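You operate a simulated robot arm through the tools that you are given. There is no shell and no other tool. Be economical: measure what you need, move in short steps, check, and stop when the job is done.

You run a simulated robot arm. Do the job below in one go: nothing can be reset, and whatever is moved stays where it is left.

JOB
Code the yellow block with the word on the job card.
Fine: seat it upright in the nest, drop nothing, shut the drawer before the green key, print once, then pull the drawer out.
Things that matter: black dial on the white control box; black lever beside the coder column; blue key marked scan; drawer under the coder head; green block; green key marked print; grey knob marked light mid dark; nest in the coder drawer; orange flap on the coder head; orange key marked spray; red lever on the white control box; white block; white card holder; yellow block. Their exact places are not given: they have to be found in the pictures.

It is judged by the outcome, as a careful person would: the job done as asked, and still so three seconds after it is handed in. It fails if anything else is knocked over, pushed out of place, dropped, spilled or broken.

ROBOT AND FRAMES
A 7-joint arm with a two-finger parallel gripper on a trunk, on a base that drives. Base frame: it is fixed to the floor where the robot stands at the start and does not move with it; the origin is under the middle of the robot, x ahead of it, y to its left, z up. Units: cm, degrees, N and s.
With the tool pointing down near the work surface it reaches from about 34 to 76 cm from the robot's upright axis, wherever it stands. Its first joint turns from -115.0 to 115.0 degrees. Places, roughly: black dial on the white control box [50, 90, 90]; black lever beside the coder column [70, 140, 110]; blue key marked scan [50, 70, 90]; drawer under the coder head [40, 120, 80]; green key marked print [50, 80, 90]; grey knob marked light mid dark [70, 90, 90]; nest in the coder drawer [50, 120, 80]; orange flap on the coder head [60, 120, 110]; orange key marked spray [60, 80, 90]; red lever on the white control box [60, 70, 90]; white card holder [60, 50, 90]; yellow slider marked centre [70, 70, 90]. Payload 3.91 kg.
The TCP is the grasp point between the finger pads, 3 cm short of the fingertips. In the tool frame z runs along the fingers and y along their closing line. The gripper opens to 11 cm. The fingers are 2 cm wide and 1 cm thick; the gripper's body (4.8 by 11.2 cm) begins 5.5 cm behind the TCP.
Orientation is that of the tool frame in the base frame, as a unit quaternion [w, x, y, z]. With the fingers straight down and closing along the base's y, the tool's x points along the base's -x, its y along +y and its z along -z.

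CONTROLS
- The arm moves only by the tool apply_moves. Its argument "moves" is a list of rows, each a list of 7 numbers: the shift along the base's x, y, z in units of 50 mm (1.0 is 50 mm), then the turn, a rotation vector about the base's x, y, z in units of 8 degrees (1.0 is 8 degrees), then the closure, from 0 (fully open) to 1 (shut). In form: [[x, y, z, wx, wy, wz, claw], ...]. A call has 1 to 12 rows; each row shifts and turns the commanded pose from where the row before left it. A call with a number of a shift or a turn outside -1 to 1 is refused whole. Each row takes 0.2 s and may step no farther than 5 cm and 8.6 degrees from the row before; otherwise, or with a gripper value out of range, the whole call is refused. A pose out of reach is approached as far as the arm can. The call stops where the force on the tool passes 50 N (or 10 N more than at its start, if that is more) or the arm is blocked; 0.2 s more then pass. Each finger travels about 10.8 cm/s and halts on what it meets, pressing with about 34 N; the grip force reading is that of the motor and also rises with nothing between the fingers. The clock runs only during rows and for 0.2 s after the last one: add rows that do not move to give the fingers time. The reply holds the time, the measured pose of the TCP, the force on the tool along the base axes, the opening and the grip force, in the units named above and with some noise, with the torque about the TCP (base axes, N m) and any sound that the robot's microphone picked up.
- Cameras (640 x 400 px; columns grow to the right, rows downward): "scene" is now at [0.67, 17.43, 156.91]; the picture's right is [0.33, -0.94, 0.00], its down [-0.80, -0.28, -0.52] and it looks along [0.49, 0.17, -0.85] (base axes); focal length 256 px, centre (320, 200). "wrist" rides on the gripper at [7.2, 1.7, -10.3] in the tool frame; the picture's right is [-0.23, 0.97, 0.00], its down [-0.76, -0.18, -0.62] and it looks along [-0.61, -0.14, 0.78] (tool axes); focal length 222 px, centre (320, 200).
- camera(camera): a new picture of that camera. The clock stands still meanwhile.
- move_column(by): slides the trunk up (or, below 0, down) by that many cm; the arm and the scene camera ride with it, the base frame stays. It gives what a move gives, with no picture.
- base_move(legs): drives the robot by 1 to 6 legs, each [ahead, turn to the left] in cm and degrees, along the robot's own axes; the way and the turn of a leg run together, so that a leg with both is an arc; at most 150 cm and 180 degrees a leg. The arm and the cameras ride along, it lands a little off, and it stops where it bumps. It gives what a move gives.
- head_to(pan, tilt): turns the head with the scene camera to pan (to the left, within 155 degrees either way) and tilt (down, from -29 to 69), counted from straight ahead of the robot. It gives what a move gives.
- measure_at(camera, pixels): for up to 12 pixels [column, row] of the newest picture of that camera ("zoom" is the newest enlarged one), the place [x, y, z] in the base frame of the surface seen there, good to about 0.2 cm. The clock stands still meanwhile.
- close_up(camera, box): a new picture of the part [left, top, right, bottom] of that camera's present view, enlarged. The clock stands still meanwhile.
- hand_in(): hands the job in; it is judged then, once.

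Keep the steps short. Do not move on a guess: measure, check each grasp and each placing, and mend mistakes. In all there are 80 turns and 68 pictures (those below and enlarged ones count). Leave the gripper open and the arm clear of the work at the hand-in unless told otherwise, and finish with a single line.

The tools are called after "Request:" as a command line: name --pt "numbers of a row" for each row, then --argument value for the rest, lists and objects as JSON in quotes. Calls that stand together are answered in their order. apply_moves: Moves the arm, as the interface text tells. Its arguments: {"type":"object","properties":{"moves":{"type":"array","items":{"type":"array","items":{"type":"number"}}}},"required":["moves"]} The other tools are called the same way: move_column (by) slides the trunk up or down; base_move (legs) drives the base; head_to (pan, tilt) turns the head that bears the scene camera; camera (camera) takes a picture; measure_at (camera, pixels) gives the place of the surface under pixels of a picture; close_up (camera, box) takes an enlarged picture of a part of a camera's view; hand_in () hands the job in.

At the start:

```text
clock: 0.0
ee_pos: [23.6, 39.61, 112.58]
tcp_rot: [0.001, -0.001, 1.0, 0.0]
force: [0.3, 0.8, -0.3]
torque: [0.01, 0.02, -0.02]
opening: 11.0
grip_force: 0.1
trunk travel left (down, up): [-70.0, 29.0]
robot x, y, heading: [0.2, 0.13, 0.0]
head pan, tilt: [19.5, 58.4]
```

scene: 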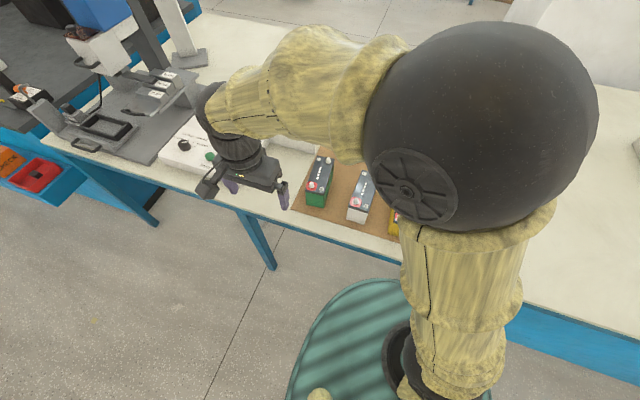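
wrist: 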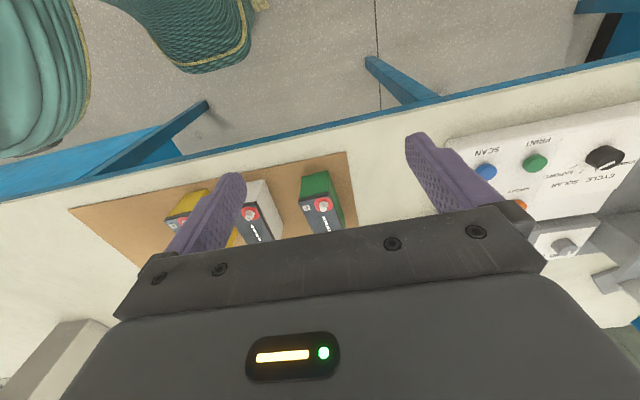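

I see the blocks on a brown mat and the control box to the left. I'll turn the head left to look at the coder and the control box.

Request:
head_to --pan 62 --tilt 35

Request:
camera --camera "scene"

```text
clock: 1.1
ee_pos: [23.75, 39.58, 112.67]
tcp_rot: [0.0, -0.001, 1.0, 0.0]
force: [0.1, 0.7, -0.2]
torque: [0.02, 0.0, -0.03]
opening: 11.0
grip_force: 0.0
trunk travel left (down, up): [-70.0, 29.0]
robot x, y, heading: [0.29, -0.06, 0.1]
head pan, tilt: [62.0, 35.0]
```

```text
65 pictures are left
```

scene: 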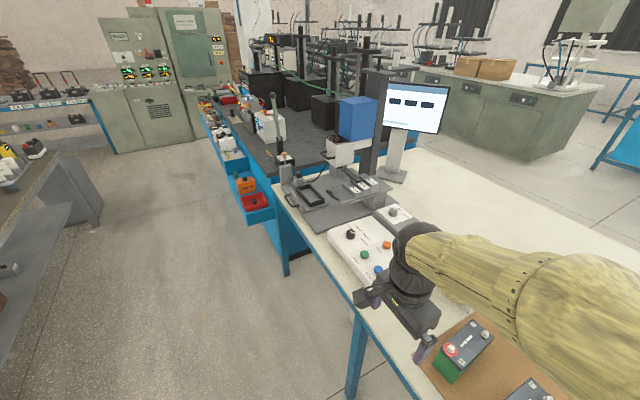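

The arm blocks the view. I'll measure some points, namely the table edge, key area and drawer, then turn the robot.

Request:
measure_at --camera "scene" --pixels '[[345, 290], [281, 192], [310, 195], [364, 254], [351, 235], [387, 244], [378, 269], [393, 211], [284, 158], [338, 150], [460, 350], [370, 160]]'

Request:
close_up --camera "scene" --box '[240, 80, 460, 300]'

```text
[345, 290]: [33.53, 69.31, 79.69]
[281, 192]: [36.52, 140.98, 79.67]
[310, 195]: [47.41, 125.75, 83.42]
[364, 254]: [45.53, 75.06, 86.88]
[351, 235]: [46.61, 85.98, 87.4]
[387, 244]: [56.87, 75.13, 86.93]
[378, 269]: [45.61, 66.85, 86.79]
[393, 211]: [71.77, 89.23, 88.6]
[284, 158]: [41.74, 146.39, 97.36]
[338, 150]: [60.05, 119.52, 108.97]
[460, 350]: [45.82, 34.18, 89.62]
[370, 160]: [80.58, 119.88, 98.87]
```

```text
1.82 times, centred on (350, 190) of scene
```

zoom: 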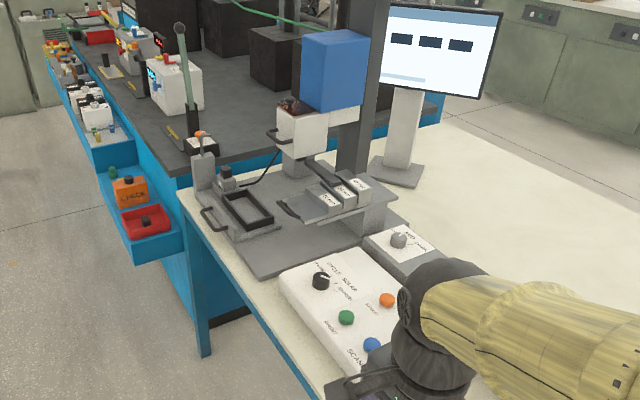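

The table top is at z≈79.7 and its edge at x≈33. I'll turn the robot 90° left so the arm clears the bench, then look at the card and the blocks.

Request:
base_move --legs '[[0, 90]]'

Request:
head_to --pan -60 --tilt 45

Request:
camera --camera "scene"

```text
clock: 7.0
ee_pos: [-39.41, 24.16, 112.64]
tcp_rot: [0.002, -0.703, 0.711, 0.001]
force: [0.1, -0.3, -0.7]
torque: [-0.04, 0.0, -0.05]
opening: 10.99
grip_force: 0.1
trunk travel left (down, up): [-70.0, 29.0]
robot x, y, heading: [0.33, -0.16, 89.3]
head pan, tilt: [62.0, 35.0]
```

```text
clock: 9.0
ee_pos: [-39.35, 23.98, 112.68]
tcp_rot: [0.0, -0.703, 0.711, 0.0]
force: [-0.7, 1.6, 0.5]
torque: [-0.01, -0.05, -0.01]
opening: 11.01
grip_force: 0.1
trunk travel left (down, up): [-70.0, 29.0]
robot x, y, heading: [-0.08, 0.01, 89.3]
head pan, tilt: [-60.0, 45.0]
```

```text
63 pictures are left
```

scene: 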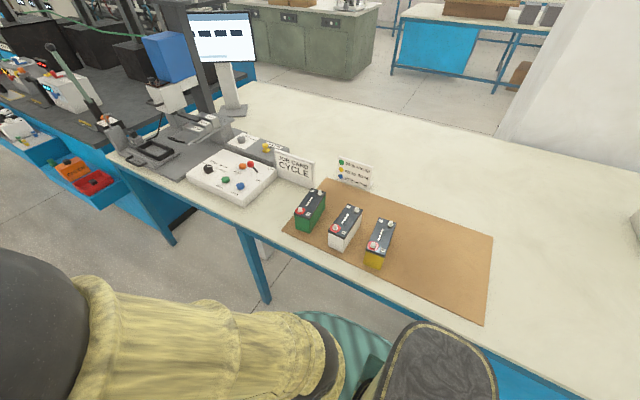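

The view is good now. Close-ups next: the card and legend, then the control box, then the coder and its screen.

Request:
close_up --camera "scene" --box '[250, 130, 410, 280]'

Request:
close_up --camera "scene" --box '[170, 120, 300, 210]'

Request:
close_up --camera "scene" --box '[90, 0, 260, 180]'

Request:
measure_at --camera "scene" --pixels '[[371, 249], [383, 245], [375, 228], [389, 223], [375, 262], [333, 216], [350, 210], [370, 269], [386, 268], [420, 270], [206, 168], [251, 165]]'

```text
2.67 times, centred on (330, 205) of scene
```

zoom: 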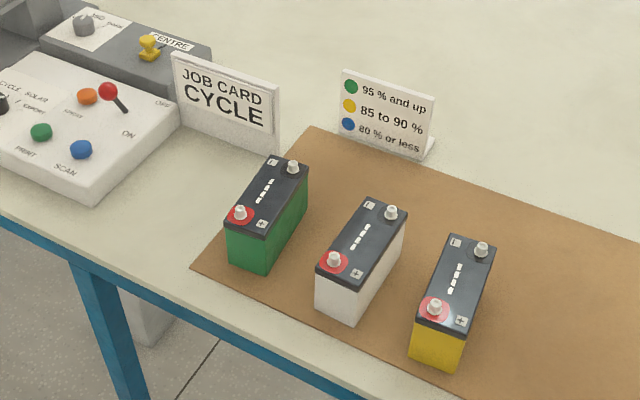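

```text
4.44 times, centred on (235, 165) of scene
```

zoom: 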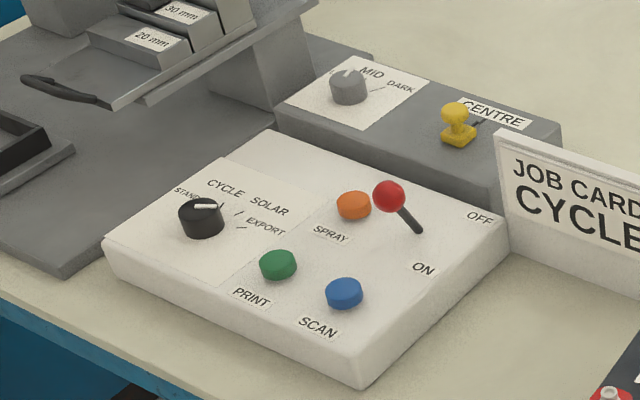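

```text
2.22 times, centred on (175, 90) of scene
```

zoom: 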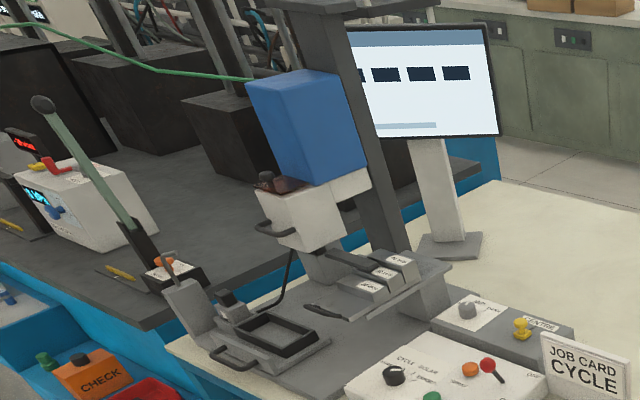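

```text
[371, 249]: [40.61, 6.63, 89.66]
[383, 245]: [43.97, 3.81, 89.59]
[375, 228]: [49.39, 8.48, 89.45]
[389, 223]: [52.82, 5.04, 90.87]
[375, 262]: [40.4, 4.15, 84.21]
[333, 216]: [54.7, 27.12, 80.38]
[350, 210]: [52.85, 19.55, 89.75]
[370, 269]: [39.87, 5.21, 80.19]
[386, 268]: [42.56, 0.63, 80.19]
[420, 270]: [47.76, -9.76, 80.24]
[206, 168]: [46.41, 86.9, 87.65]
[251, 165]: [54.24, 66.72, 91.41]
```

The card reads CYCLE. The block tops are at z≈89.6. I'll zoom in on the yellow block for its exact corners.

Request:
close_up --camera "scene" --box '[330, 200, 420, 280]'

```text
5.00 times, centred on (375, 240) of scene
```

zoom: 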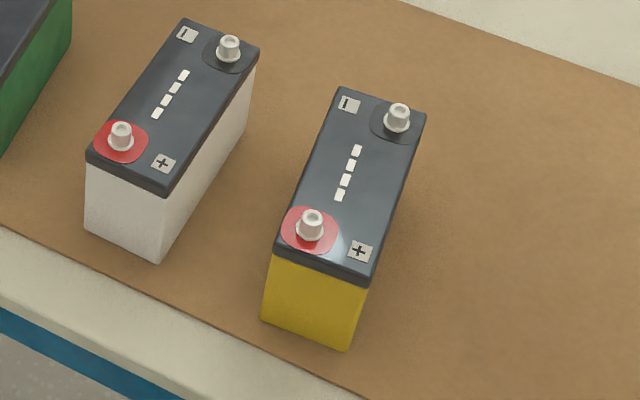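

Request:
measure_at --camera "zoom" --pixels '[[278, 250], [366, 276], [342, 92], [422, 116], [348, 175], [312, 212], [399, 106], [265, 318], [350, 343], [320, 255], [190, 182], [256, 60]]'

```text
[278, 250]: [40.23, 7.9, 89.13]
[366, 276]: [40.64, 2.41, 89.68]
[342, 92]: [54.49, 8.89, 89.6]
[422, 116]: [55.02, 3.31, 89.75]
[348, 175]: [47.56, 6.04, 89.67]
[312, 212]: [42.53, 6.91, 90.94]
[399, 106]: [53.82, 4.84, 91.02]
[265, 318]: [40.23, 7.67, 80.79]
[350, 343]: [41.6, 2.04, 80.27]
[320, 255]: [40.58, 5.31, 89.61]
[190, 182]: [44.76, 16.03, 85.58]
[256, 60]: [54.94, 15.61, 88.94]
```

The block is 14.4 × 5.6 cm, turned about 3.8°, with its centre at (47.6, 5.6). I'll turn the base back to face the bench for the grasp.

Request:
base_move --legs '[[0, -89.3]]'

Request:
head_to --pan 0 --tilt 55

```text
clock: 14.8
ee_pos: [22.51, 40.27, 112.69]
tcp_rot: [0.001, -0.015, 1.0, 0.0]
force: [0.4, 0.4, -0.6]
torque: [-0.02, 0.04, 0.0]
opening: 11.01
grip_force: 0.1
trunk travel left (down, up): [-70.0, 29.0]
robot x, y, heading: [0.08, -0.2, 1.5]
head pan, tilt: [-60.0, 45.0]
```

```text
clock: 16.1
ee_pos: [22.34, 40.44, 112.62]
tcp_rot: [0.001, -0.015, 1.0, 0.0]
force: [-0.3, 0.5, -0.3]
torque: [-0.01, -0.03, 0.03]
opening: 10.99
grip_force: 0.0
trunk travel left (down, up): [-70.0, 29.0]
robot x, y, heading: [-0.23, -0.1, 2.1]
head pan, tilt: [0.0, 55.0]
```

I'll move over the block at z≈100 with a small yaw, gripper slightly narrowed.

Request:
apply_moves --pt "0.504 -0.697 -0.2 0 0 0.026 0" --pt "0.504 -0.697 -0.2 0 0 0.026 0" --pt "0.504 -0.697 -0.2 0 0 0.026 0" --pt "0.504 -0.697 -0.2 0 0 0.026 0" --pt "0.504 -0.697 -0.2 0 0 0.026 0" --pt "0.504 -0.697 -0.2 0 0 0.026 0" --pt "0.504 -0.697 -0.2 0 0 0.026 0.1" --pt "0.504 -0.697 -0.2 0 0 0.026 0.1" --pt "0.504 -0.697 -0.2 0 0 0.026 0.1" --pt "0.504 -0.697 -0.2 0 0 0.026 0.1" --pt "0 0 0 0 0 0 0.1"

Request:
camera --camera "wrist"

```text
clock: 18.5
ee_pos: [47.68, 5.66, 102.47]
tcp_rot: [0.001, -0.034, 0.999, 0.0]
force: [0.1, 0.3, 0.0]
torque: [0.02, 0.06, -0.02]
opening: 9.9
grip_force: 0.0
trunk travel left (down, up): [-70.0, 29.0]
robot x, y, heading: [-0.43, 0.26, 1.9]
head pan, tilt: [0.0, 55.0]
```

```text
58 pictures are left
```

wrist: 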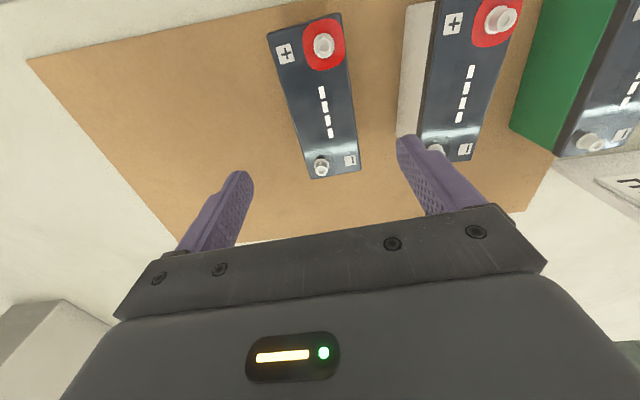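

Request:
measure_at --camera "wrist" --pixels '[[270, 38], [338, 16], [312, 177], [358, 169], [400, 120]]'

```text
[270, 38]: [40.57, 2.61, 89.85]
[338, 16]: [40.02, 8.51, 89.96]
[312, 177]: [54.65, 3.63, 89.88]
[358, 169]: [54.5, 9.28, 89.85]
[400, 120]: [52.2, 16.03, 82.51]
```

Both cameras agree: centre about (47.4, 5.9), clear of the white block. I'll descend to z≈87 and close.

Request:
apply_moves --pt "-0.03 0.04 -0.77 0 0 0 0.1" --pt "0 0 -0.77 0 0 0 0.1" --pt "0 0 -0.77 0 0 0 0.1" --pt "0 0 -0.77 0 0 0 0.1" --pt "0 0 0 0 0 0 0.1"

Request:
apply_moves --pt "0 0 0 0 0 0 1" --pt "0 0 0 0 0 0 1" --pt "0 0 0 0 0 0 1" --pt "0 0 0 0 0 0 1"

```text
clock: 19.7
ee_pos: [47.28, 5.8, 87.23]
tcp_rot: [0.002, -0.034, 0.999, 0.0]
force: [0.2, 0.4, 0.2]
torque: [0.01, 0.01, 0.0]
opening: 9.9
grip_force: 0.1
trunk travel left (down, up): [-70.0, 29.0]
robot x, y, heading: [0.46, -0.35, 1.6]
head pan, tilt: [0.0, 55.0]
```

```text
clock: 20.7
ee_pos: [47.37, 5.82, 87.19]
tcp_rot: [0.001, -0.035, 0.999, 0.0]
force: [-0.8, 2.8, -0.2]
torque: [0.16, -0.51, 0.16]
opening: 6.5
grip_force: 33.8
trunk travel left (down, up): [-70.0, 29.0]
robot x, y, heading: [0.13, 0.1, 2.0]
head pan, tilt: [0.0, 55.0]
```

The grip holds at 6.5 cm. Lifting straight up.

Request:
apply_moves --pt "0 0 0.3 0 0 0 1" --pt "0 0 0.6 0 0 0 1" --pt "0 0 0.8 0 0 0 1" --pt "0 0 0.8 0 0 0 1" --pt "0 0 0.8 0 0 0 1" --pt "0 0 0.8 0 0 0 1" --pt "0 0 0.8 0 0 0 1" --pt "0 0 0 0 0 0 1"

Request:
camera --camera "wrist"

```text
clock: 22.5
ee_pos: [47.53, 5.95, 111.73]
tcp_rot: [0.0, -0.034, 0.999, 0.0]
force: [0.2, 0.3, -12.4]
torque: [0.0, 0.05, -0.01]
opening: 6.49
grip_force: 34.3
trunk travel left (down, up): [-70.0, 29.0]
robot x, y, heading: [-0.05, 0.28, 1.5]
head pan, tilt: [0.0, 55.0]
```

```text
57 pictures are left
```

wrist: 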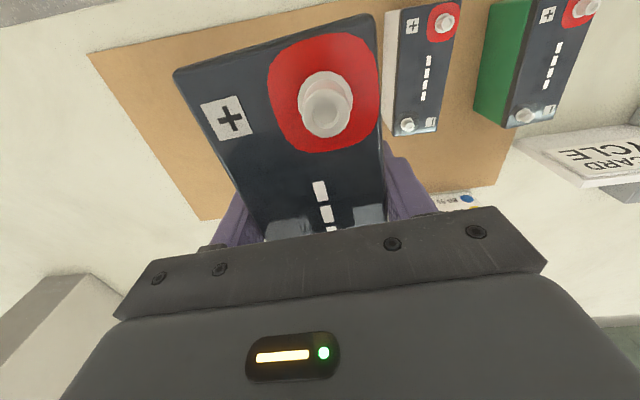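

It holds, with about 12 N of load. I'll turn right, drive backward along the bench and check the heading, so the arm never sweeps the coder.

Request:
base_move --legs '[[0, -91.7]]'

Request:
base_move --legs '[[-97, 0]]'

```text
clock: 28.6
ee_pos: [4.13, -47.64, 111.83]
tcp_rot: [-0.001, 0.695, 0.719, 0.0]
force: [-0.2, -0.4, -11.9]
torque: [0.07, 0.03, 0.0]
opening: 6.51
grip_force: 33.9
trunk travel left (down, up): [-70.0, 29.0]
robot x, y, heading: [0.38, -0.05, -90.3]
head pan, tilt: [0.0, 55.0]
```

```text
clock: 34.4
ee_pos: [4.35, 48.34, 111.83]
tcp_rot: [0.0, 0.694, 0.72, 0.0]
force: [1.4, 0.3, -10.8]
torque: [0.05, 0.0, -0.02]
opening: 6.5
grip_force: 34.2
trunk travel left (down, up): [-70.0, 29.0]
robot x, y, heading: [0.29, 95.86, -89.9]
head pan, tilt: [0.0, 55.0]
```

Now at y≈96. Before swinging in I'll look at the coder with the arm out of view.

Request:
head_to --pan 108 --tilt 48

Request:
camera --camera "scene"

```text
clock: 36.3
ee_pos: [4.5, 48.25, 111.77]
tcp_rot: [0.001, 0.695, 0.719, 0.0]
force: [0.0, 0.1, -11.9]
torque: [0.08, 0.04, 0.03]
opening: 6.5
grip_force: 34.2
trunk travel left (down, up): [-70.0, 29.0]
robot x, y, heading: [0.21, 96.39, -90.0]
head pan, tilt: [108.0, 48.0]
```

```text
56 pictures are left
```

scene: 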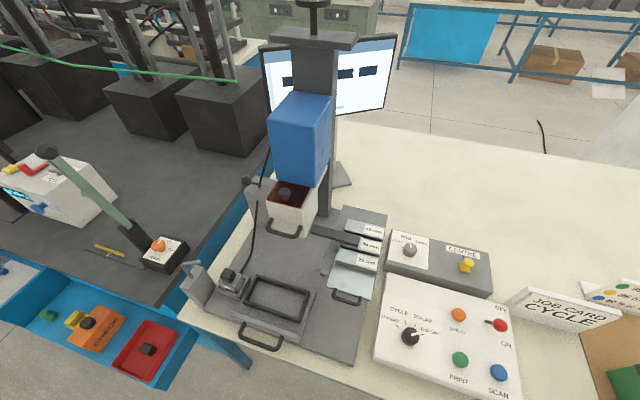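

Request:
close_up --camera "scene" --box '[170, 160, 400, 370]'

Request:
close_up --camera "scene" --box '[360, 220, 530, 400]'

Request:
close_up --camera "scene" --box '[230, 20, 410, 240]'

Request:
measure_at --camera "scene" --pixels '[[260, 277], [309, 292], [297, 321], [243, 303], [278, 299], [260, 338], [276, 232], [290, 190], [229, 283], [196, 285], [264, 214], [248, 200]]'

```text
1.90 times, centred on (285, 265) of scene
```

zoom: 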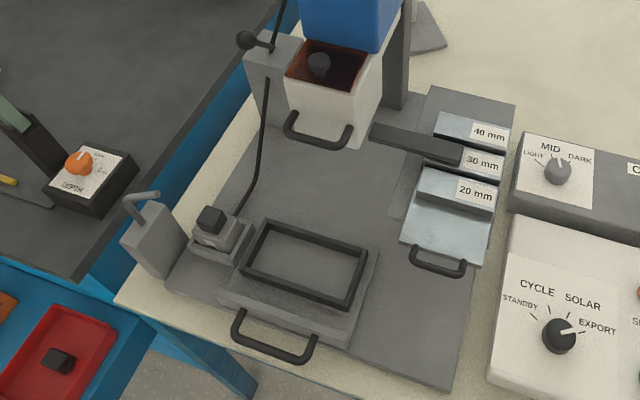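

```text
2.22 times, centred on (445, 310) of scene
```

zoom: 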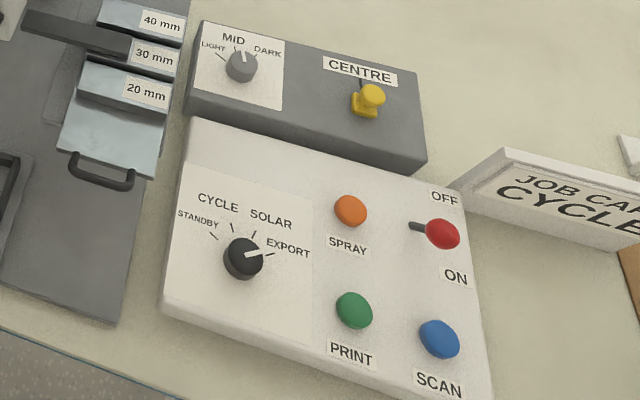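

```text
1.82 times, centred on (320, 130) of scene
```

zoom: 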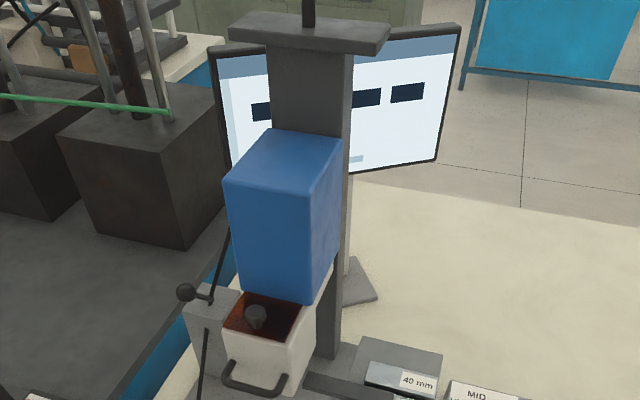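

```text
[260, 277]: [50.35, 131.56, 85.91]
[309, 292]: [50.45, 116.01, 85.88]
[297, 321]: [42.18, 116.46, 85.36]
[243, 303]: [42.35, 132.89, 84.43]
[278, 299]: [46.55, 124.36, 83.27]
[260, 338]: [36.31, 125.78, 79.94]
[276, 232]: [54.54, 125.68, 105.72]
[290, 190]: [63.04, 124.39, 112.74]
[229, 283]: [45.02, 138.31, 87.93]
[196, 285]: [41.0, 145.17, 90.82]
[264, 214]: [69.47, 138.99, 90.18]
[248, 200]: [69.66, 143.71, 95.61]
```

The nest's long side runs along y, about 15 cm inside, and its floor is at z≈83.3. Next I'll measure the lever and keys closely, and view the screen and the head.

Request:
close_up --camera "scene" --box '[375, 270, 525, 390]'

Request:
measure_at --camera "zoom" --pixels '[[472, 218], [535, 237], [150, 287], [172, 278], [360, 378], [528, 440], [356, 187]]'

Request:
close_up --camera "scene" --box '[255, 30, 405, 120]'

Request:
close_up --camera "scene" --box '[235, 165, 335, 255]'

```text
3.33 times, centred on (450, 330) of scene
```

zoom: 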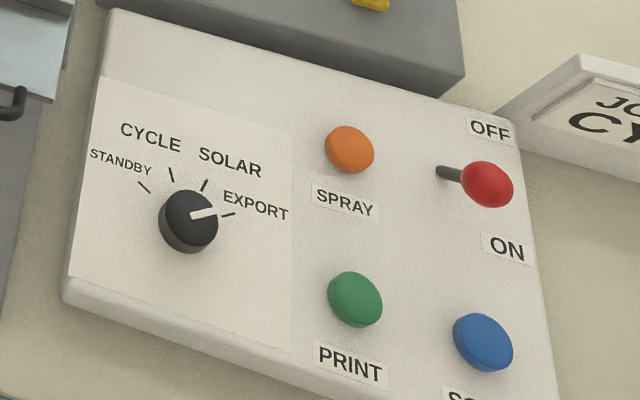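

```text
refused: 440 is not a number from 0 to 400
```

```text
4.27 times, centred on (330, 75) of scene
```

zoom: 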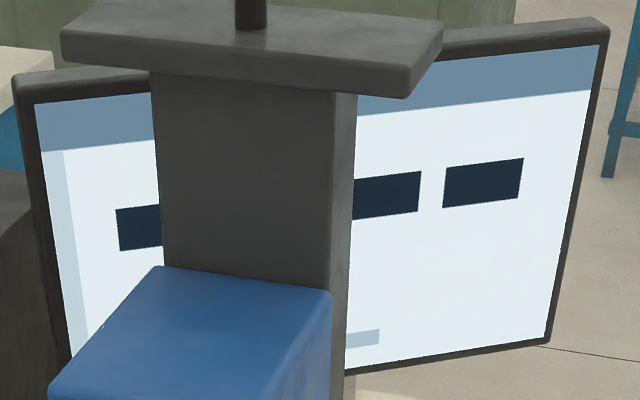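

```text
4.44 times, centred on (285, 210) of scene
```

zoom: 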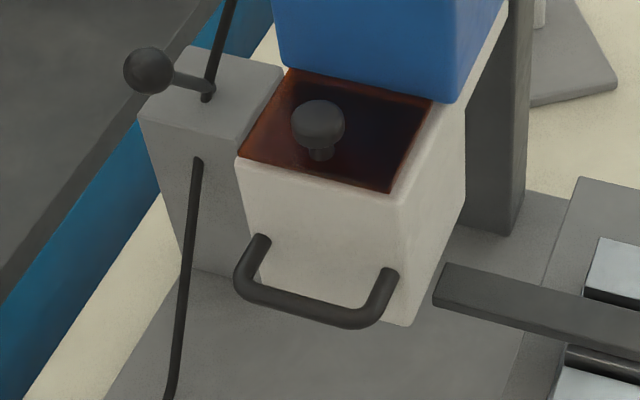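

Request:
measure_at --camera "scene" --pixels '[[485, 321], [500.5, 325], [411, 334.5], [397.2, 326.1], [405.3, 322.2], [415.2, 325.8], [422.4, 334.2], [418, 333.5], [460.5, 358.5], [407, 336.3], [440, 335], [265, 280]]'

Request:
close_up --camera "scene" --box '[385, 310, 440, 355]'

```text
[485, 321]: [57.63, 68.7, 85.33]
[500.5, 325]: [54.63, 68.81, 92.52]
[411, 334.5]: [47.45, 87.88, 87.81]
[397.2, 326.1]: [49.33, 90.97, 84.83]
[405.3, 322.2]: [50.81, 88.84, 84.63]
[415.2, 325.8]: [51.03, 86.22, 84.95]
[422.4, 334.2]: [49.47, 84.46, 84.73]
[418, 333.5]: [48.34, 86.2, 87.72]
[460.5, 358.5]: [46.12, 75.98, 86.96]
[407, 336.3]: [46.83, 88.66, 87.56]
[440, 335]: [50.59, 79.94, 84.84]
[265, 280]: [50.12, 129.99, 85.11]
```

```text
8.89 times, centred on (412, 332) of scene
```

zoom: 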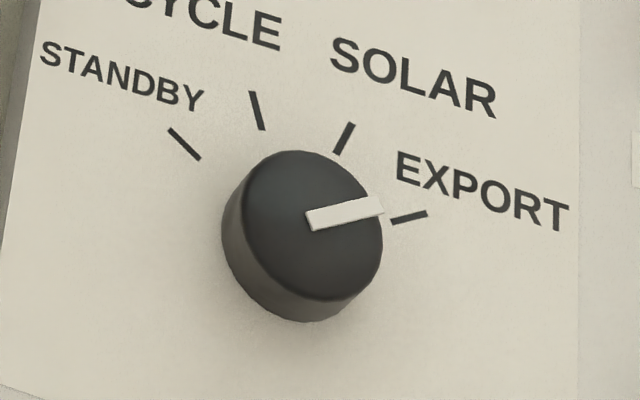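

The dial points at EXPORT and must turn about +77° counter-clockwise to CYCLE. The red lever leans toward ON. Now I'll swing back to face the bench.

Request:
base_move --legs '[[0, 90]]'

Request:
head_to --pan 40 --tilt 48

Request:
camera --camera "scene"

```text
clock: 42.2
ee_pos: [48.05, 99.32, 111.83]
tcp_rot: [0.0, -0.008, 1.0, 0.0]
force: [-0.2, -0.4, -12.0]
torque: [0.01, 0.07, 0.01]
opening: 6.49
grip_force: 34.0
trunk travel left (down, up): [-70.0, 29.0]
robot x, y, heading: [0.45, 95.76, -1.0]
head pan, tilt: [108.0, 48.0]
```

```text
clock: 43.5
ee_pos: [48.03, 99.24, 111.84]
tcp_rot: [0.0, -0.009, 1.0, 0.0]
force: [0.0, 0.3, -11.7]
torque: [-0.01, 0.1, 0.03]
opening: 6.48
grip_force: 34.0
trunk travel left (down, up): [-70.0, 29.0]
robot x, y, heading: [0.47, 95.39, -1.4]
head pan, tilt: [40.0, 48.0]
```

```text
48 pictures are left
```

scene: 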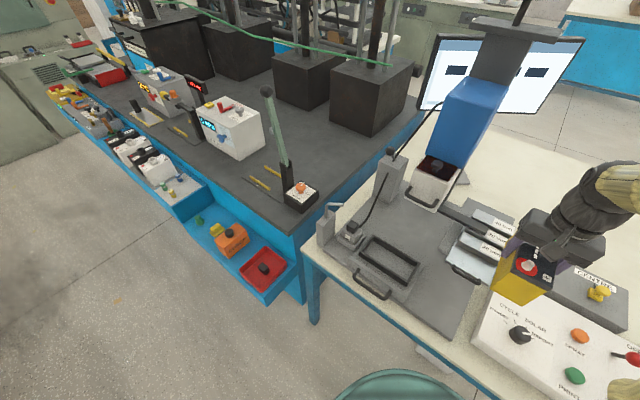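

Request:
close_up --camera "scene" --box '[310, 130, 470, 310]'

```text
2.22 times, centred on (390, 220) of scene
```

zoom: 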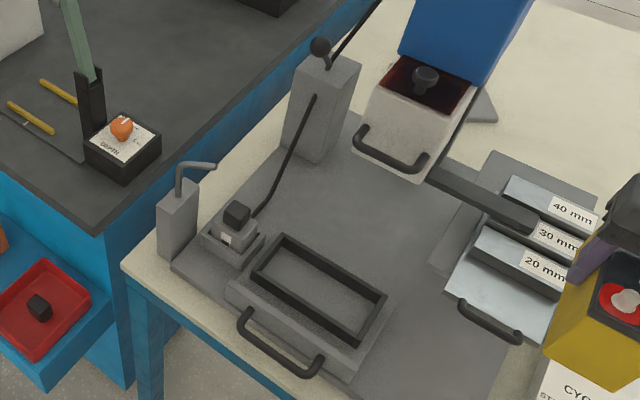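

Request:
measure_at --camera "zoom" --pixels '[[282, 236], [384, 297], [358, 342], [253, 275], [284, 244], [376, 299], [355, 332], [262, 274], [320, 290], [365, 145], [425, 165], [432, 180]]'

Request:
measure_at --camera "zoom" --pixels '[[388, 167], [240, 330], [310, 370], [280, 355], [175, 170], [237, 210], [445, 185], [530, 220], [425, 75], [320, 45], [300, 290], [345, 317]]'

```text
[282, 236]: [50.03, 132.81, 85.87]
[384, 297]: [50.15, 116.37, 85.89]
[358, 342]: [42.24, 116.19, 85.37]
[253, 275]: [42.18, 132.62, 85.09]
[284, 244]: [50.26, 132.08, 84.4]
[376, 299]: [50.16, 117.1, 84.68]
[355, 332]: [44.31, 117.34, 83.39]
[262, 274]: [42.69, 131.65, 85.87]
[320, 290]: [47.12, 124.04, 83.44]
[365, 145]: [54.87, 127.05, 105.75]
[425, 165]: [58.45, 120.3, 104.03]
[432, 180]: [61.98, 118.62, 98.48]
```

```text
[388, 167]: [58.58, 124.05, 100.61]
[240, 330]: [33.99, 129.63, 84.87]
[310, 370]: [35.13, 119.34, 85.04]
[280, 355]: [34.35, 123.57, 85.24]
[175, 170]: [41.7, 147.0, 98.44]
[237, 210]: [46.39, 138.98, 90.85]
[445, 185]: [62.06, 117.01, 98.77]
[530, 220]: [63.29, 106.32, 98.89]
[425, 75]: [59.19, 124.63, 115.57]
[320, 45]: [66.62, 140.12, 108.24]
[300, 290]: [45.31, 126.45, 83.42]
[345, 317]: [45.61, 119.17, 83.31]
```

The nest centre is about (46.3, 124.5), with the long axis along y. The head handle is at x≥54.9. I'll back off to x≈42 and turn the block by 89° there, clear of everything.

Request:
apply_moves --pt "-0.2 0 0 0 0 0.927 1" --pt "-0.2 0 0 0 0 0.927 1" --pt "-0.2 0 0 0 0 0.927 1" --pt "-0.2 0 0 0 0 0.927 1" --pt "-0.2 0 0 0 0 0.927 1" --pt "-0.2 0 0 0 0 0.927 1" --pt "0 0 0 0 0 0.927 1" --pt "0 0 0 0 0 0.927 1" --pt "0 0 0 0 0 0.927 1" --pt "0 0 0 0 0 0.927 1" --pt "0 0 0 0 0 0.927 1" --pt "0 0 0 0 0 0.927 1"

```text
clock: 46.1
ee_pos: [41.93, 99.23, 111.79]
tcp_rot: [-0.001, 0.708, -0.707, 0.0]
force: [0.0, 0.2, -12.2]
torque: [-0.06, 0.01, -0.01]
opening: 6.5
grip_force: 34.4
trunk travel left (down, up): [-70.0, 29.0]
robot x, y, heading: [0.34, 95.67, -1.0]
head pan, tilt: [40.0, 48.0]
```

Yaw is now 90°. I'll slide along y to 124.4 at this height, then look.

Request:
apply_moves --pt "0 0.84 0 0 0 0 1" --pt "0 0.84 0 0 0 0 1" --pt "0 0.84 0 0 0 0 1" --pt "0 0.84 0 0 0 0 1" --pt "0 0.84 0 0 0 0 1" --pt "0 0.84 0 0 0 0 1" --pt "0 0 0 0 0 0 1"

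Request:
camera --camera "wrist"

Request:
camera --camera "scene"

```text
clock: 47.8
ee_pos: [42.19, 124.79, 111.8]
tcp_rot: [0.0, -0.706, 0.708, 0.0]
force: [0.8, 0.7, -12.2]
torque: [-0.07, -0.01, 0.0]
opening: 6.47
grip_force: 33.9
trunk travel left (down, up): [-70.0, 29.0]
robot x, y, heading: [0.2, 96.18, -0.8]
head pan, tilt: [40.0, 48.0]
```

```text
46 pictures are left
```

wrist: 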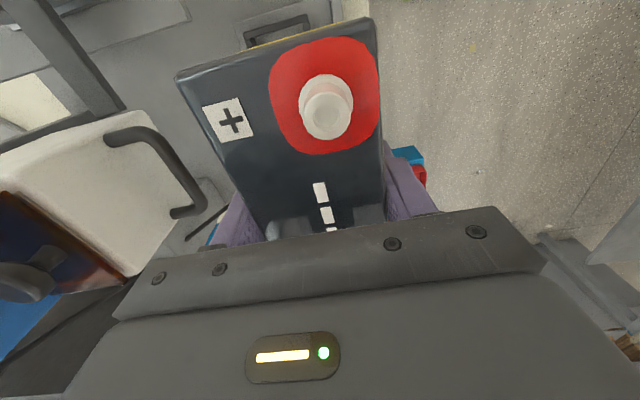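

```text
45 pictures are left
```

scene: 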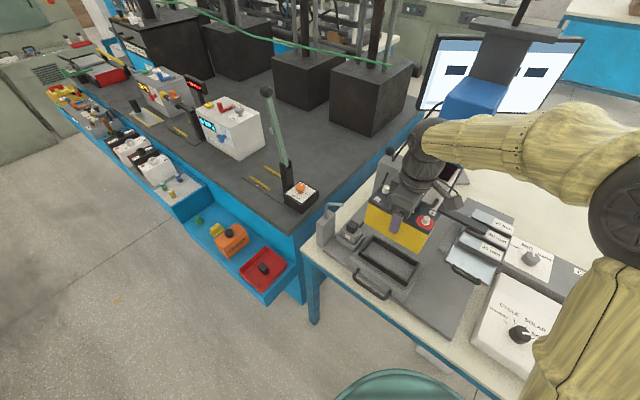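

Request:
measure_at --camera "wrist" --pixels '[[178, 74], [370, 20], [165, 150], [188, 211], [110, 137], [80, 245], [382, 150], [275, 35]]'

Request:
apply_moves --pt "0 -0.06 -0.6 0 0 0 1" --pt "0 0 -0.8 0 0 0 1" --pt "0 0 -0.8 0 0 0 1" --pt "0 0 -0.8 0 0 0 1" --pt "0 0 -0.3 0 0 0 1" --pt "0 0 0 0 0 0 1"

Request:
close_up --camera "scene" --box '[310, 130, 470, 310]'

```text
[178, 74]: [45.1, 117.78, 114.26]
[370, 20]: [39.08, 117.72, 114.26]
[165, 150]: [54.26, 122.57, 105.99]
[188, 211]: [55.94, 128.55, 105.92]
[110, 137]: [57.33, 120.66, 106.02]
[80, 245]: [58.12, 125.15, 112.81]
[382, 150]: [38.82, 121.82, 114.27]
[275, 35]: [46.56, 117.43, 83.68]
```

```text
clock: 49.1
ee_pos: [41.89, 124.27, 95.1]
tcp_rot: [0.0, -0.707, 0.707, 0.0]
force: [-0.3, -0.1, -12.1]
torque: [-0.06, -0.02, 0.0]
opening: 6.48
grip_force: 33.6
trunk travel left (down, up): [-70.0, 29.0]
robot x, y, heading: [0.31, 95.88, -1.1]
head pan, tilt: [40.0, 48.0]
```

```text
2.22 times, centred on (390, 220) of scene
```

zoom: 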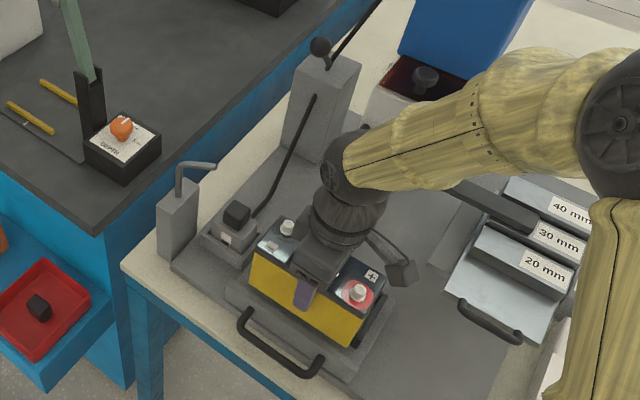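

The block sits over the nest's front edge, and its top is TCP+2.45. I'll move in x by 4.3 to centre it over the nest.

Request:
apply_moves --pt "0.3 0 0 0 0 0 1" --pt "0.3 0 0 0 0 0 1" --pt "0.26 0 0 0 0 0 1" --pt "0 0 0 0 0 0 1" --pt "0 0 0 0 0 0 1"

Request:
camera --camera "wrist"

Request:
close_up --camera "scene" --box '[330, 180, 450, 300]'

```text
clock: 50.4
ee_pos: [46.32, 124.25, 95.1]
tcp_rot: [0.001, 0.707, -0.707, -0.001]
force: [-0.5, 0.6, -12.0]
torque: [-0.06, 0.0, 0.02]
opening: 6.5
grip_force: 34.2
trunk travel left (down, up): [-70.0, 29.0]
robot x, y, heading: [0.16, 96.03, -1.0]
head pan, tilt: [40.0, 48.0]
```

```text
43 pictures are left
```

wrist: 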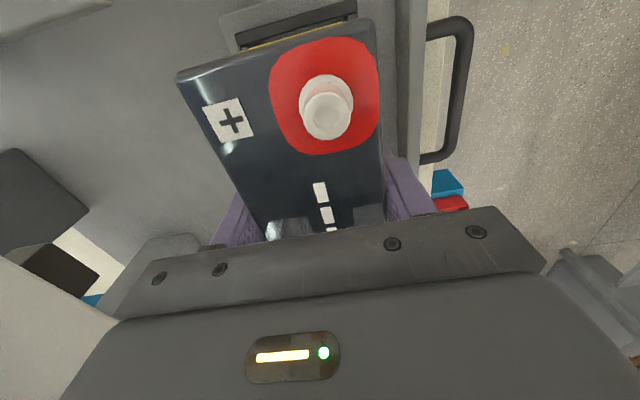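

```text
3.33 times, centred on (390, 240) of scene
```

zoom: 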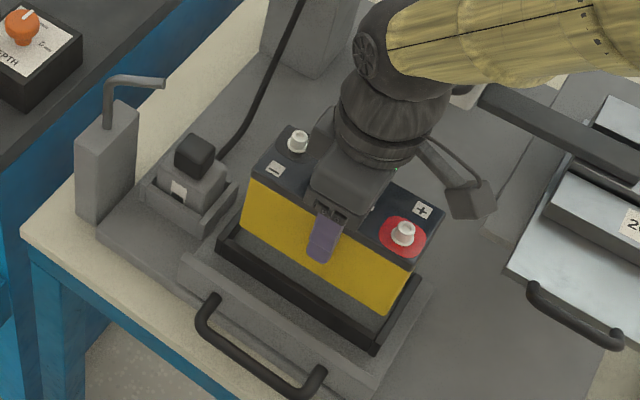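

I'll measure the nest's edges from the wrist picture and the front-edge corners from the zoom.

Request:
measure_at --camera "wrist" --pixels '[[237, 36], [356, 3], [241, 46], [355, 14], [300, 20], [180, 77], [370, 22], [300, 26]]'

Request:
measure_at --camera "zoom" --pixels '[[216, 243], [376, 350], [231, 231], [376, 335], [419, 276], [300, 290], [310, 303], [243, 205], [388, 310], [300, 262]]'

```text
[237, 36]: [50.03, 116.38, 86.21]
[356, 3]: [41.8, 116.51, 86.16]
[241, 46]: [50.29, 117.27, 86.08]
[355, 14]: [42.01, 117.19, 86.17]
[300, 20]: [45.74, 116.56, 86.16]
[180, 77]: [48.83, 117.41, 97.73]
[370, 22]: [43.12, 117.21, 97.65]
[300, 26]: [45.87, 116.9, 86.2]
```

```text
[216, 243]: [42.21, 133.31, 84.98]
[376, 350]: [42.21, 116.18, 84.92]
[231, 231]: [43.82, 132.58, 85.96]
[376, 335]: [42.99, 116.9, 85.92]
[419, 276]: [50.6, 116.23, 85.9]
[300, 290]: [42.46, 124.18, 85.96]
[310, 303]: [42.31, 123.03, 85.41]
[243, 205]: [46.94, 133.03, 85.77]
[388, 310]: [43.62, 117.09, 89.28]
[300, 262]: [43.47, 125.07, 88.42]
```

The nest spans y 117.2–132.4 and x 42.8–49.6 inside. The block needs about +0.25 in y and −0.1 in x. Lowering slowly.

Request:
apply_moves --pt "-0.02 0.05 -0.2 0 0 0 1" --pt "0 0 -0.2 0 0 0 1" --pt "0 0 -0.15 0 0 0 1" --pt "0 0 -0.1 0 0 0 1" --pt "0 0 -0.1 0 0 0 1" --pt "0 0 -0.1 0 0 0 1" --pt "0 0 0 0 0 0 1"

Request:
close_up --camera "scene" --box '[330, 180, 450, 300]'

```text
clock: 52.0
ee_pos: [46.23, 124.55, 91.01]
tcp_rot: [0.0, 0.708, -0.707, 0.001]
force: [-0.1, -0.6, -11.6]
torque: [-0.05, -0.01, -0.01]
opening: 6.49
grip_force: 33.8
trunk travel left (down, up): [-70.0, 29.0]
robot x, y, heading: [0.22, 96.39, -1.2]
head pan, tilt: [40.0, 48.0]
```

```text
3.33 times, centred on (390, 240) of scene
```

zoom: 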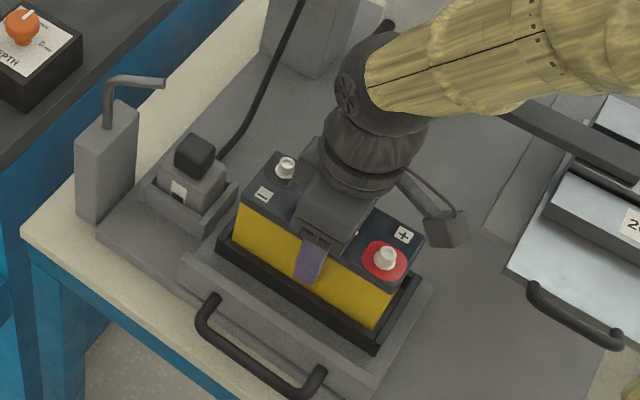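

The block is inside the walls with no contact, so I'll lower it the last bit to the nest floor.

Request:
apply_moves --pt "0 0 -0.06 0 0 0 1" --pt "0 0 -0.06 0 0 0 1" --pt "0 0 -0.02 0 0 0 1" --pt "0 0 0 0 0 0 1"

```text
clock: 53.0
ee_pos: [46.21, 124.67, 90.41]
tcp_rot: [0.0, -0.707, 0.707, 0.0]
force: [-0.7, 0.7, -9.3]
torque: [0.25, -0.03, 0.09]
opening: 6.51
grip_force: 34.3
trunk travel left (down, up): [-70.0, 29.0]
robot x, y, heading: [0.37, 95.8, -1.2]
head pan, tilt: [40.0, 48.0]
```

It is touching the floor. I'll press a hair more, open partly, then rise.

Request:
apply_moves --pt "0 0 -0.02 0 0 0 1" --pt "0 0 0 0 0 0 0.35" --pt "0 0 0 0 0 0 0.2" --pt "0 0 0 0 0 0 0.2"

Request:
apply_moves --pt "0 0 0.3 0 0 0 0.2" --pt "0 0 0.5 0 0 0 0.2" --pt "-0.5 0 0.6 0 0 0 0.2" --pt "-0.5 0 0.8 0 0 0 0.2" --pt "0 0 0.8 0 0 0 0.2" --pt "0 0 0 0 0 0 0.2"

Request:
close_up --camera "scene" --box '[310, 130, 470, 310]'

```text
clock: 54.0
ee_pos: [46.14, 124.45, 90.26]
tcp_rot: [0.001, -0.707, 0.707, 0.001]
force: [0.6, -0.3, -0.7]
torque: [0.0, 0.0, -0.06]
opening: 8.8
grip_force: 0.0
trunk travel left (down, up): [-70.0, 29.0]
robot x, y, heading: [0.57, 96.19, -1.0]
head pan, tilt: [40.0, 48.0]
```

```text
clock: 55.4
ee_pos: [41.07, 124.44, 105.14]
tcp_rot: [0.001, -0.707, 0.707, 0.002]
force: [0.8, 0.6, -0.5]
torque: [0.01, 0.02, 0.0]
opening: 8.8
grip_force: 0.1
trunk travel left (down, up): [-70.0, 29.0]
robot x, y, heading: [0.3, 95.93, -0.8]
head pan, tilt: [40.0, 48.0]
```

```text
2.22 times, centred on (390, 220) of scene
```

zoom: 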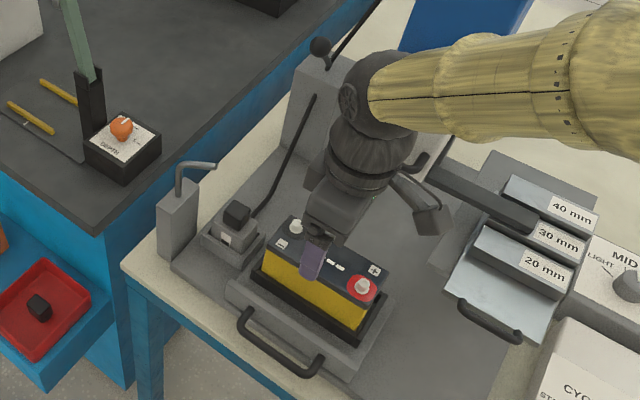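

The block is seated upright. Next is the dial: I'll travel to above (47.3, 87.7) while turning the hand back by 90°.

Request:
apply_moves --pt "0 -0.612 0.05 0 0 -0.937 0.2" --pt "0 -0.612 0.05 0 0 -0.937 0.2" --pt "0 -0.612 0 0 0 -0.937 0.2" --pt "0.1 -0.612 -0.1 0 0 -0.937 0.2" --pt "0.1 -0.612 -0.1 0 0 -0.937 0.2" --pt "0.1 -0.612 -0.1 0 0 -0.937 0.2" --pt "0.15 -0.612 -0.1 0 0 -0.937 0.2" --pt "0.15 -0.612 -0.1 0 0 -0.937 0.2" --pt "0.15 -0.612 -0.1 0 0 -0.937 0.2" --pt "0.15 -0.612 -0.1 0 0 -0.937 0.2" --pt "0.15 -0.612 -0.1 0 0 -0.937 0.2" --pt "0.15 -0.612 -0.1 0 0 -0.937 0.2"

Request:
camera --camera "wrist"

```text
clock: 58.0
ee_pos: [46.96, 87.73, 101.31]
tcp_rot: [-0.001, 0.001, 1.0, 0.0]
force: [0.1, -1.3, -0.2]
torque: [-0.01, -0.01, -0.01]
opening: 8.82
grip_force: 0.1
trunk travel left (down, up): [-70.0, 29.0]
robot x, y, heading: [0.24, 95.97, -0.8]
head pan, tilt: [40.0, 48.0]
```

```text
39 pictures are left
```

wrist: 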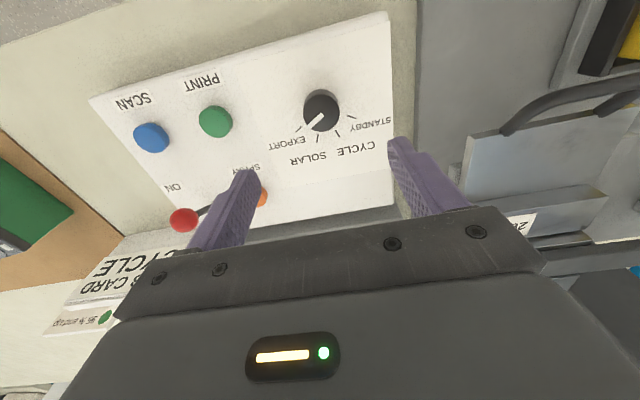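

Request:
close_up --camera "wrist" --box '[260, 70, 400, 180]'

Request:
measure_at --camera "wrist" --pixels '[[215, 121], [265, 192], [185, 219], [208, 210], [151, 137], [321, 104]]'

```text
3.64 times, centred on (330, 125) of wrist
```

zoom: 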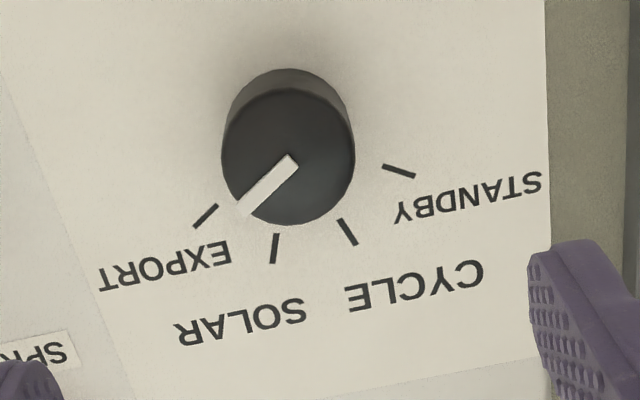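

```text
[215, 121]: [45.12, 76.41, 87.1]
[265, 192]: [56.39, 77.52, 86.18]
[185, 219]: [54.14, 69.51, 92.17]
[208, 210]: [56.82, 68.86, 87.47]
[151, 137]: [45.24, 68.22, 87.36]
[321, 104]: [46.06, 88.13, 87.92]
```

Request:
measure_at --camera "zoom" --pixels '[[223, 155], [354, 155], [288, 90], [290, 222], [291, 158], [243, 208], [275, 248], [347, 231], [398, 170], [205, 215], [288, 155]]'

```text
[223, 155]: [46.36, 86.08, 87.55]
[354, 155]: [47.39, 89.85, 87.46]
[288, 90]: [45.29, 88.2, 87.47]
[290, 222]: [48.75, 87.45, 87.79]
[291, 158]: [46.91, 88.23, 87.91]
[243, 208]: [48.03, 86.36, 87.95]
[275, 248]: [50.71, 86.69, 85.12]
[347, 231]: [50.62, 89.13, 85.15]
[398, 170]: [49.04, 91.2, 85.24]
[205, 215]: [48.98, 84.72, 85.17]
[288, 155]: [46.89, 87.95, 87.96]
```

The dial centre is (46.95, 87.95), radius about 1.9 cm. EXPORT is at −58° and CYCLE at +18°, so the turn is about +76°. I'll descend around it and close.

Request:
apply_moves --pt "0 0.04 -0.8 0 0 0 0.3" --pt "0 0 -0.8 0 0 0 0.3" --pt "0 0 -0.7 0 0 0 0.3" --pt "0 0 -0.26 0 0 0 0.3" --pt "0 0 0 0 0 0 0.3"

Request:
apply_moves --pt "0 0 0 0 0 0 0.6" --pt "0 0 0 0 0 0 0.8" --pt "0 0 0 0 0 0 0.8" --pt "0 0 0 0 0 0 0.8"

```text
clock: 59.1
ee_pos: [47.3, 87.92, 88.2]
tcp_rot: [0.0, -0.001, 1.0, 0.0]
force: [-0.8, -0.2, 0.7]
torque: [0.0, -0.02, -0.02]
opening: 7.7
grip_force: 0.1
trunk travel left (down, up): [-70.0, 29.0]
robot x, y, heading: [0.43, 95.88, -1.3]
head pan, tilt: [40.0, 48.0]
```

```text
clock: 60.1
ee_pos: [47.27, 87.85, 88.19]
tcp_rot: [0.0, 0.0, 1.0, 0.0]
force: [-0.6, -5.0, -3.0]
torque: [-0.24, -0.19, 0.07]
opening: 3.93
grip_force: 45.0
trunk travel left (down, up): [-70.0, 29.0]
robot x, y, heading: [0.19, 96.1, -1.3]
head pan, tilt: [40.0, 48.0]
```

Gripped at 3.9 cm. I'll turn the first half, +38°, and check the forces.

Request:
apply_moves --pt "-0.04 0 0 0 0 0.95 0.8" --pt "0 0 0 0 0 0.95 0.8" --pt "0 0 0 0 0 0.95 0.8" --pt "0 0 0 0 0 0.95 0.8" --pt "0 0 0 0 0 0.95 0.8" --pt "0 0 0 0 0 0 0.8"

```text
clock: 61.5
ee_pos: [47.25, 87.77, 88.24]
tcp_rot: [0.0, -0.327, 0.945, 0.001]
force: [18.9, -5.3, -24.8]
torque: [0.16, -0.64, 0.01]
opening: 3.93
grip_force: 45.0
trunk travel left (down, up): [-70.0, 29.0]
robot x, y, heading: [0.02, 95.81, -1.3]
head pan, tilt: [40.0, 48.0]
```

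The forces show a slight side pull, so I'll undo the x shift, ease z and continue the turn.

Request:
apply_moves --pt "0.04 0 -0.01 0 0 0.95 0.8" --pt "0 0 0 0 0 0.95 0.8" --pt "0 0 0 0 0 0.95 0.8" --pt "0 0 0 0 0 0.95 0.8" --pt "0 0 0 0 0 0.95 0.8" --pt "0 0 0 0 0 0 0.8"

Request:
apply_moves --pt "0 0 0 0 0 0 0.5" --pt "0 0 0 0 0 0 0.3" --pt "0 0 0 0 0 0 0.3" --pt "0 0 0.5 0 0 0 0.3" --pt "0 0 0.8 0 0 0 0.3" --pt "0 0 0.8 0 0 0 0.3" --pt "0 0 0.5 0 0 0 0.3" --pt "0 0 0 0 0 0 0.3"

Request:
camera --camera "wrist"

```text
clock: 63.0
ee_pos: [47.2, 87.78, 88.3]
tcp_rot: [0.001, -0.616, 0.788, 0.001]
force: [8.3, -5.2, -16.1]
torque: [-0.61, -0.01, 0.01]
opening: 3.91
grip_force: 44.7
trunk travel left (down, up): [-70.0, 29.0]
robot x, y, heading: [0.23, 96.08, -1.1]
head pan, tilt: [40.0, 48.0]
```

```text
clock: 64.8
ee_pos: [47.08, 87.89, 101.04]
tcp_rot: [0.001, -0.616, 0.788, 0.001]
force: [0.0, -0.5, 0.1]
torque: [-0.01, -0.02, 0.02]
opening: 7.69
grip_force: 0.0
trunk travel left (down, up): [-70.0, 29.0]
robot x, y, heading: [0.27, 96.16, -1.2]
head pan, tilt: [40.0, 48.0]
```

```text
37 pictures are left
```

wrist: 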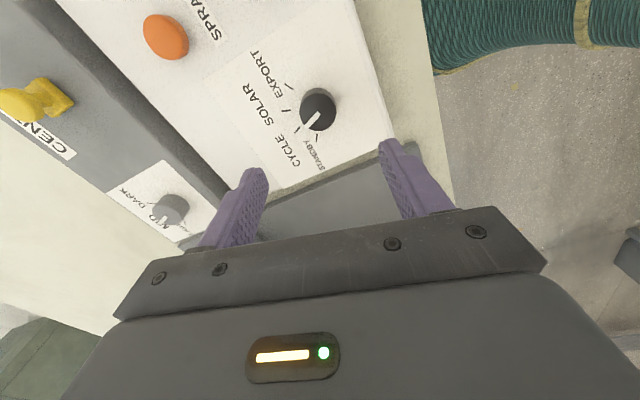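

Request:
close_up --camera "wrist" --box '[250, 60, 370, 180]'

```text
3.33 times, centred on (310, 120) of wrist
```

zoom: 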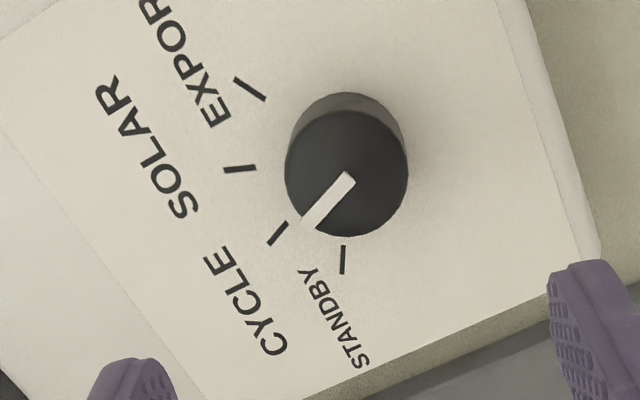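

The pointer lines up with the CYCLE mark. Next is the drawer: I'll look at its handle and tray front closely.

Request:
close_up --camera "scene" --box '[340, 200, 440, 310]'

```text
3.64 times, centred on (390, 255) of scene
```

zoom: 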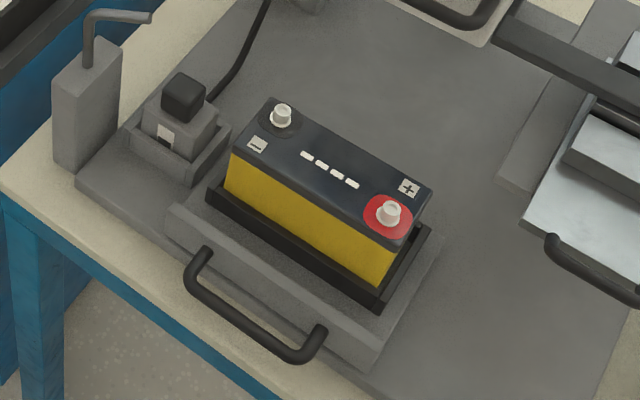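

Request:
measure_at --camera "zoom" --pixels '[[240, 318], [190, 280], [295, 355], [320, 330], [207, 252], [270, 270], [250, 285], [240, 272], [180, 205], [380, 340], [150, 300], [300, 315]]'

```text
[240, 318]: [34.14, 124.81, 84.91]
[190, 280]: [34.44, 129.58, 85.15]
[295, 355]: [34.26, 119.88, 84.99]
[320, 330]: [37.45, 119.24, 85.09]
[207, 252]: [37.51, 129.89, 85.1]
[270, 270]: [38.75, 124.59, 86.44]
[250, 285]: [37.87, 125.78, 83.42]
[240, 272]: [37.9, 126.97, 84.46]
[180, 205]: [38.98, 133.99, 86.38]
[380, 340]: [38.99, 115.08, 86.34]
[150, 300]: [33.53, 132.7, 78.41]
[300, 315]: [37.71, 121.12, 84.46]
```

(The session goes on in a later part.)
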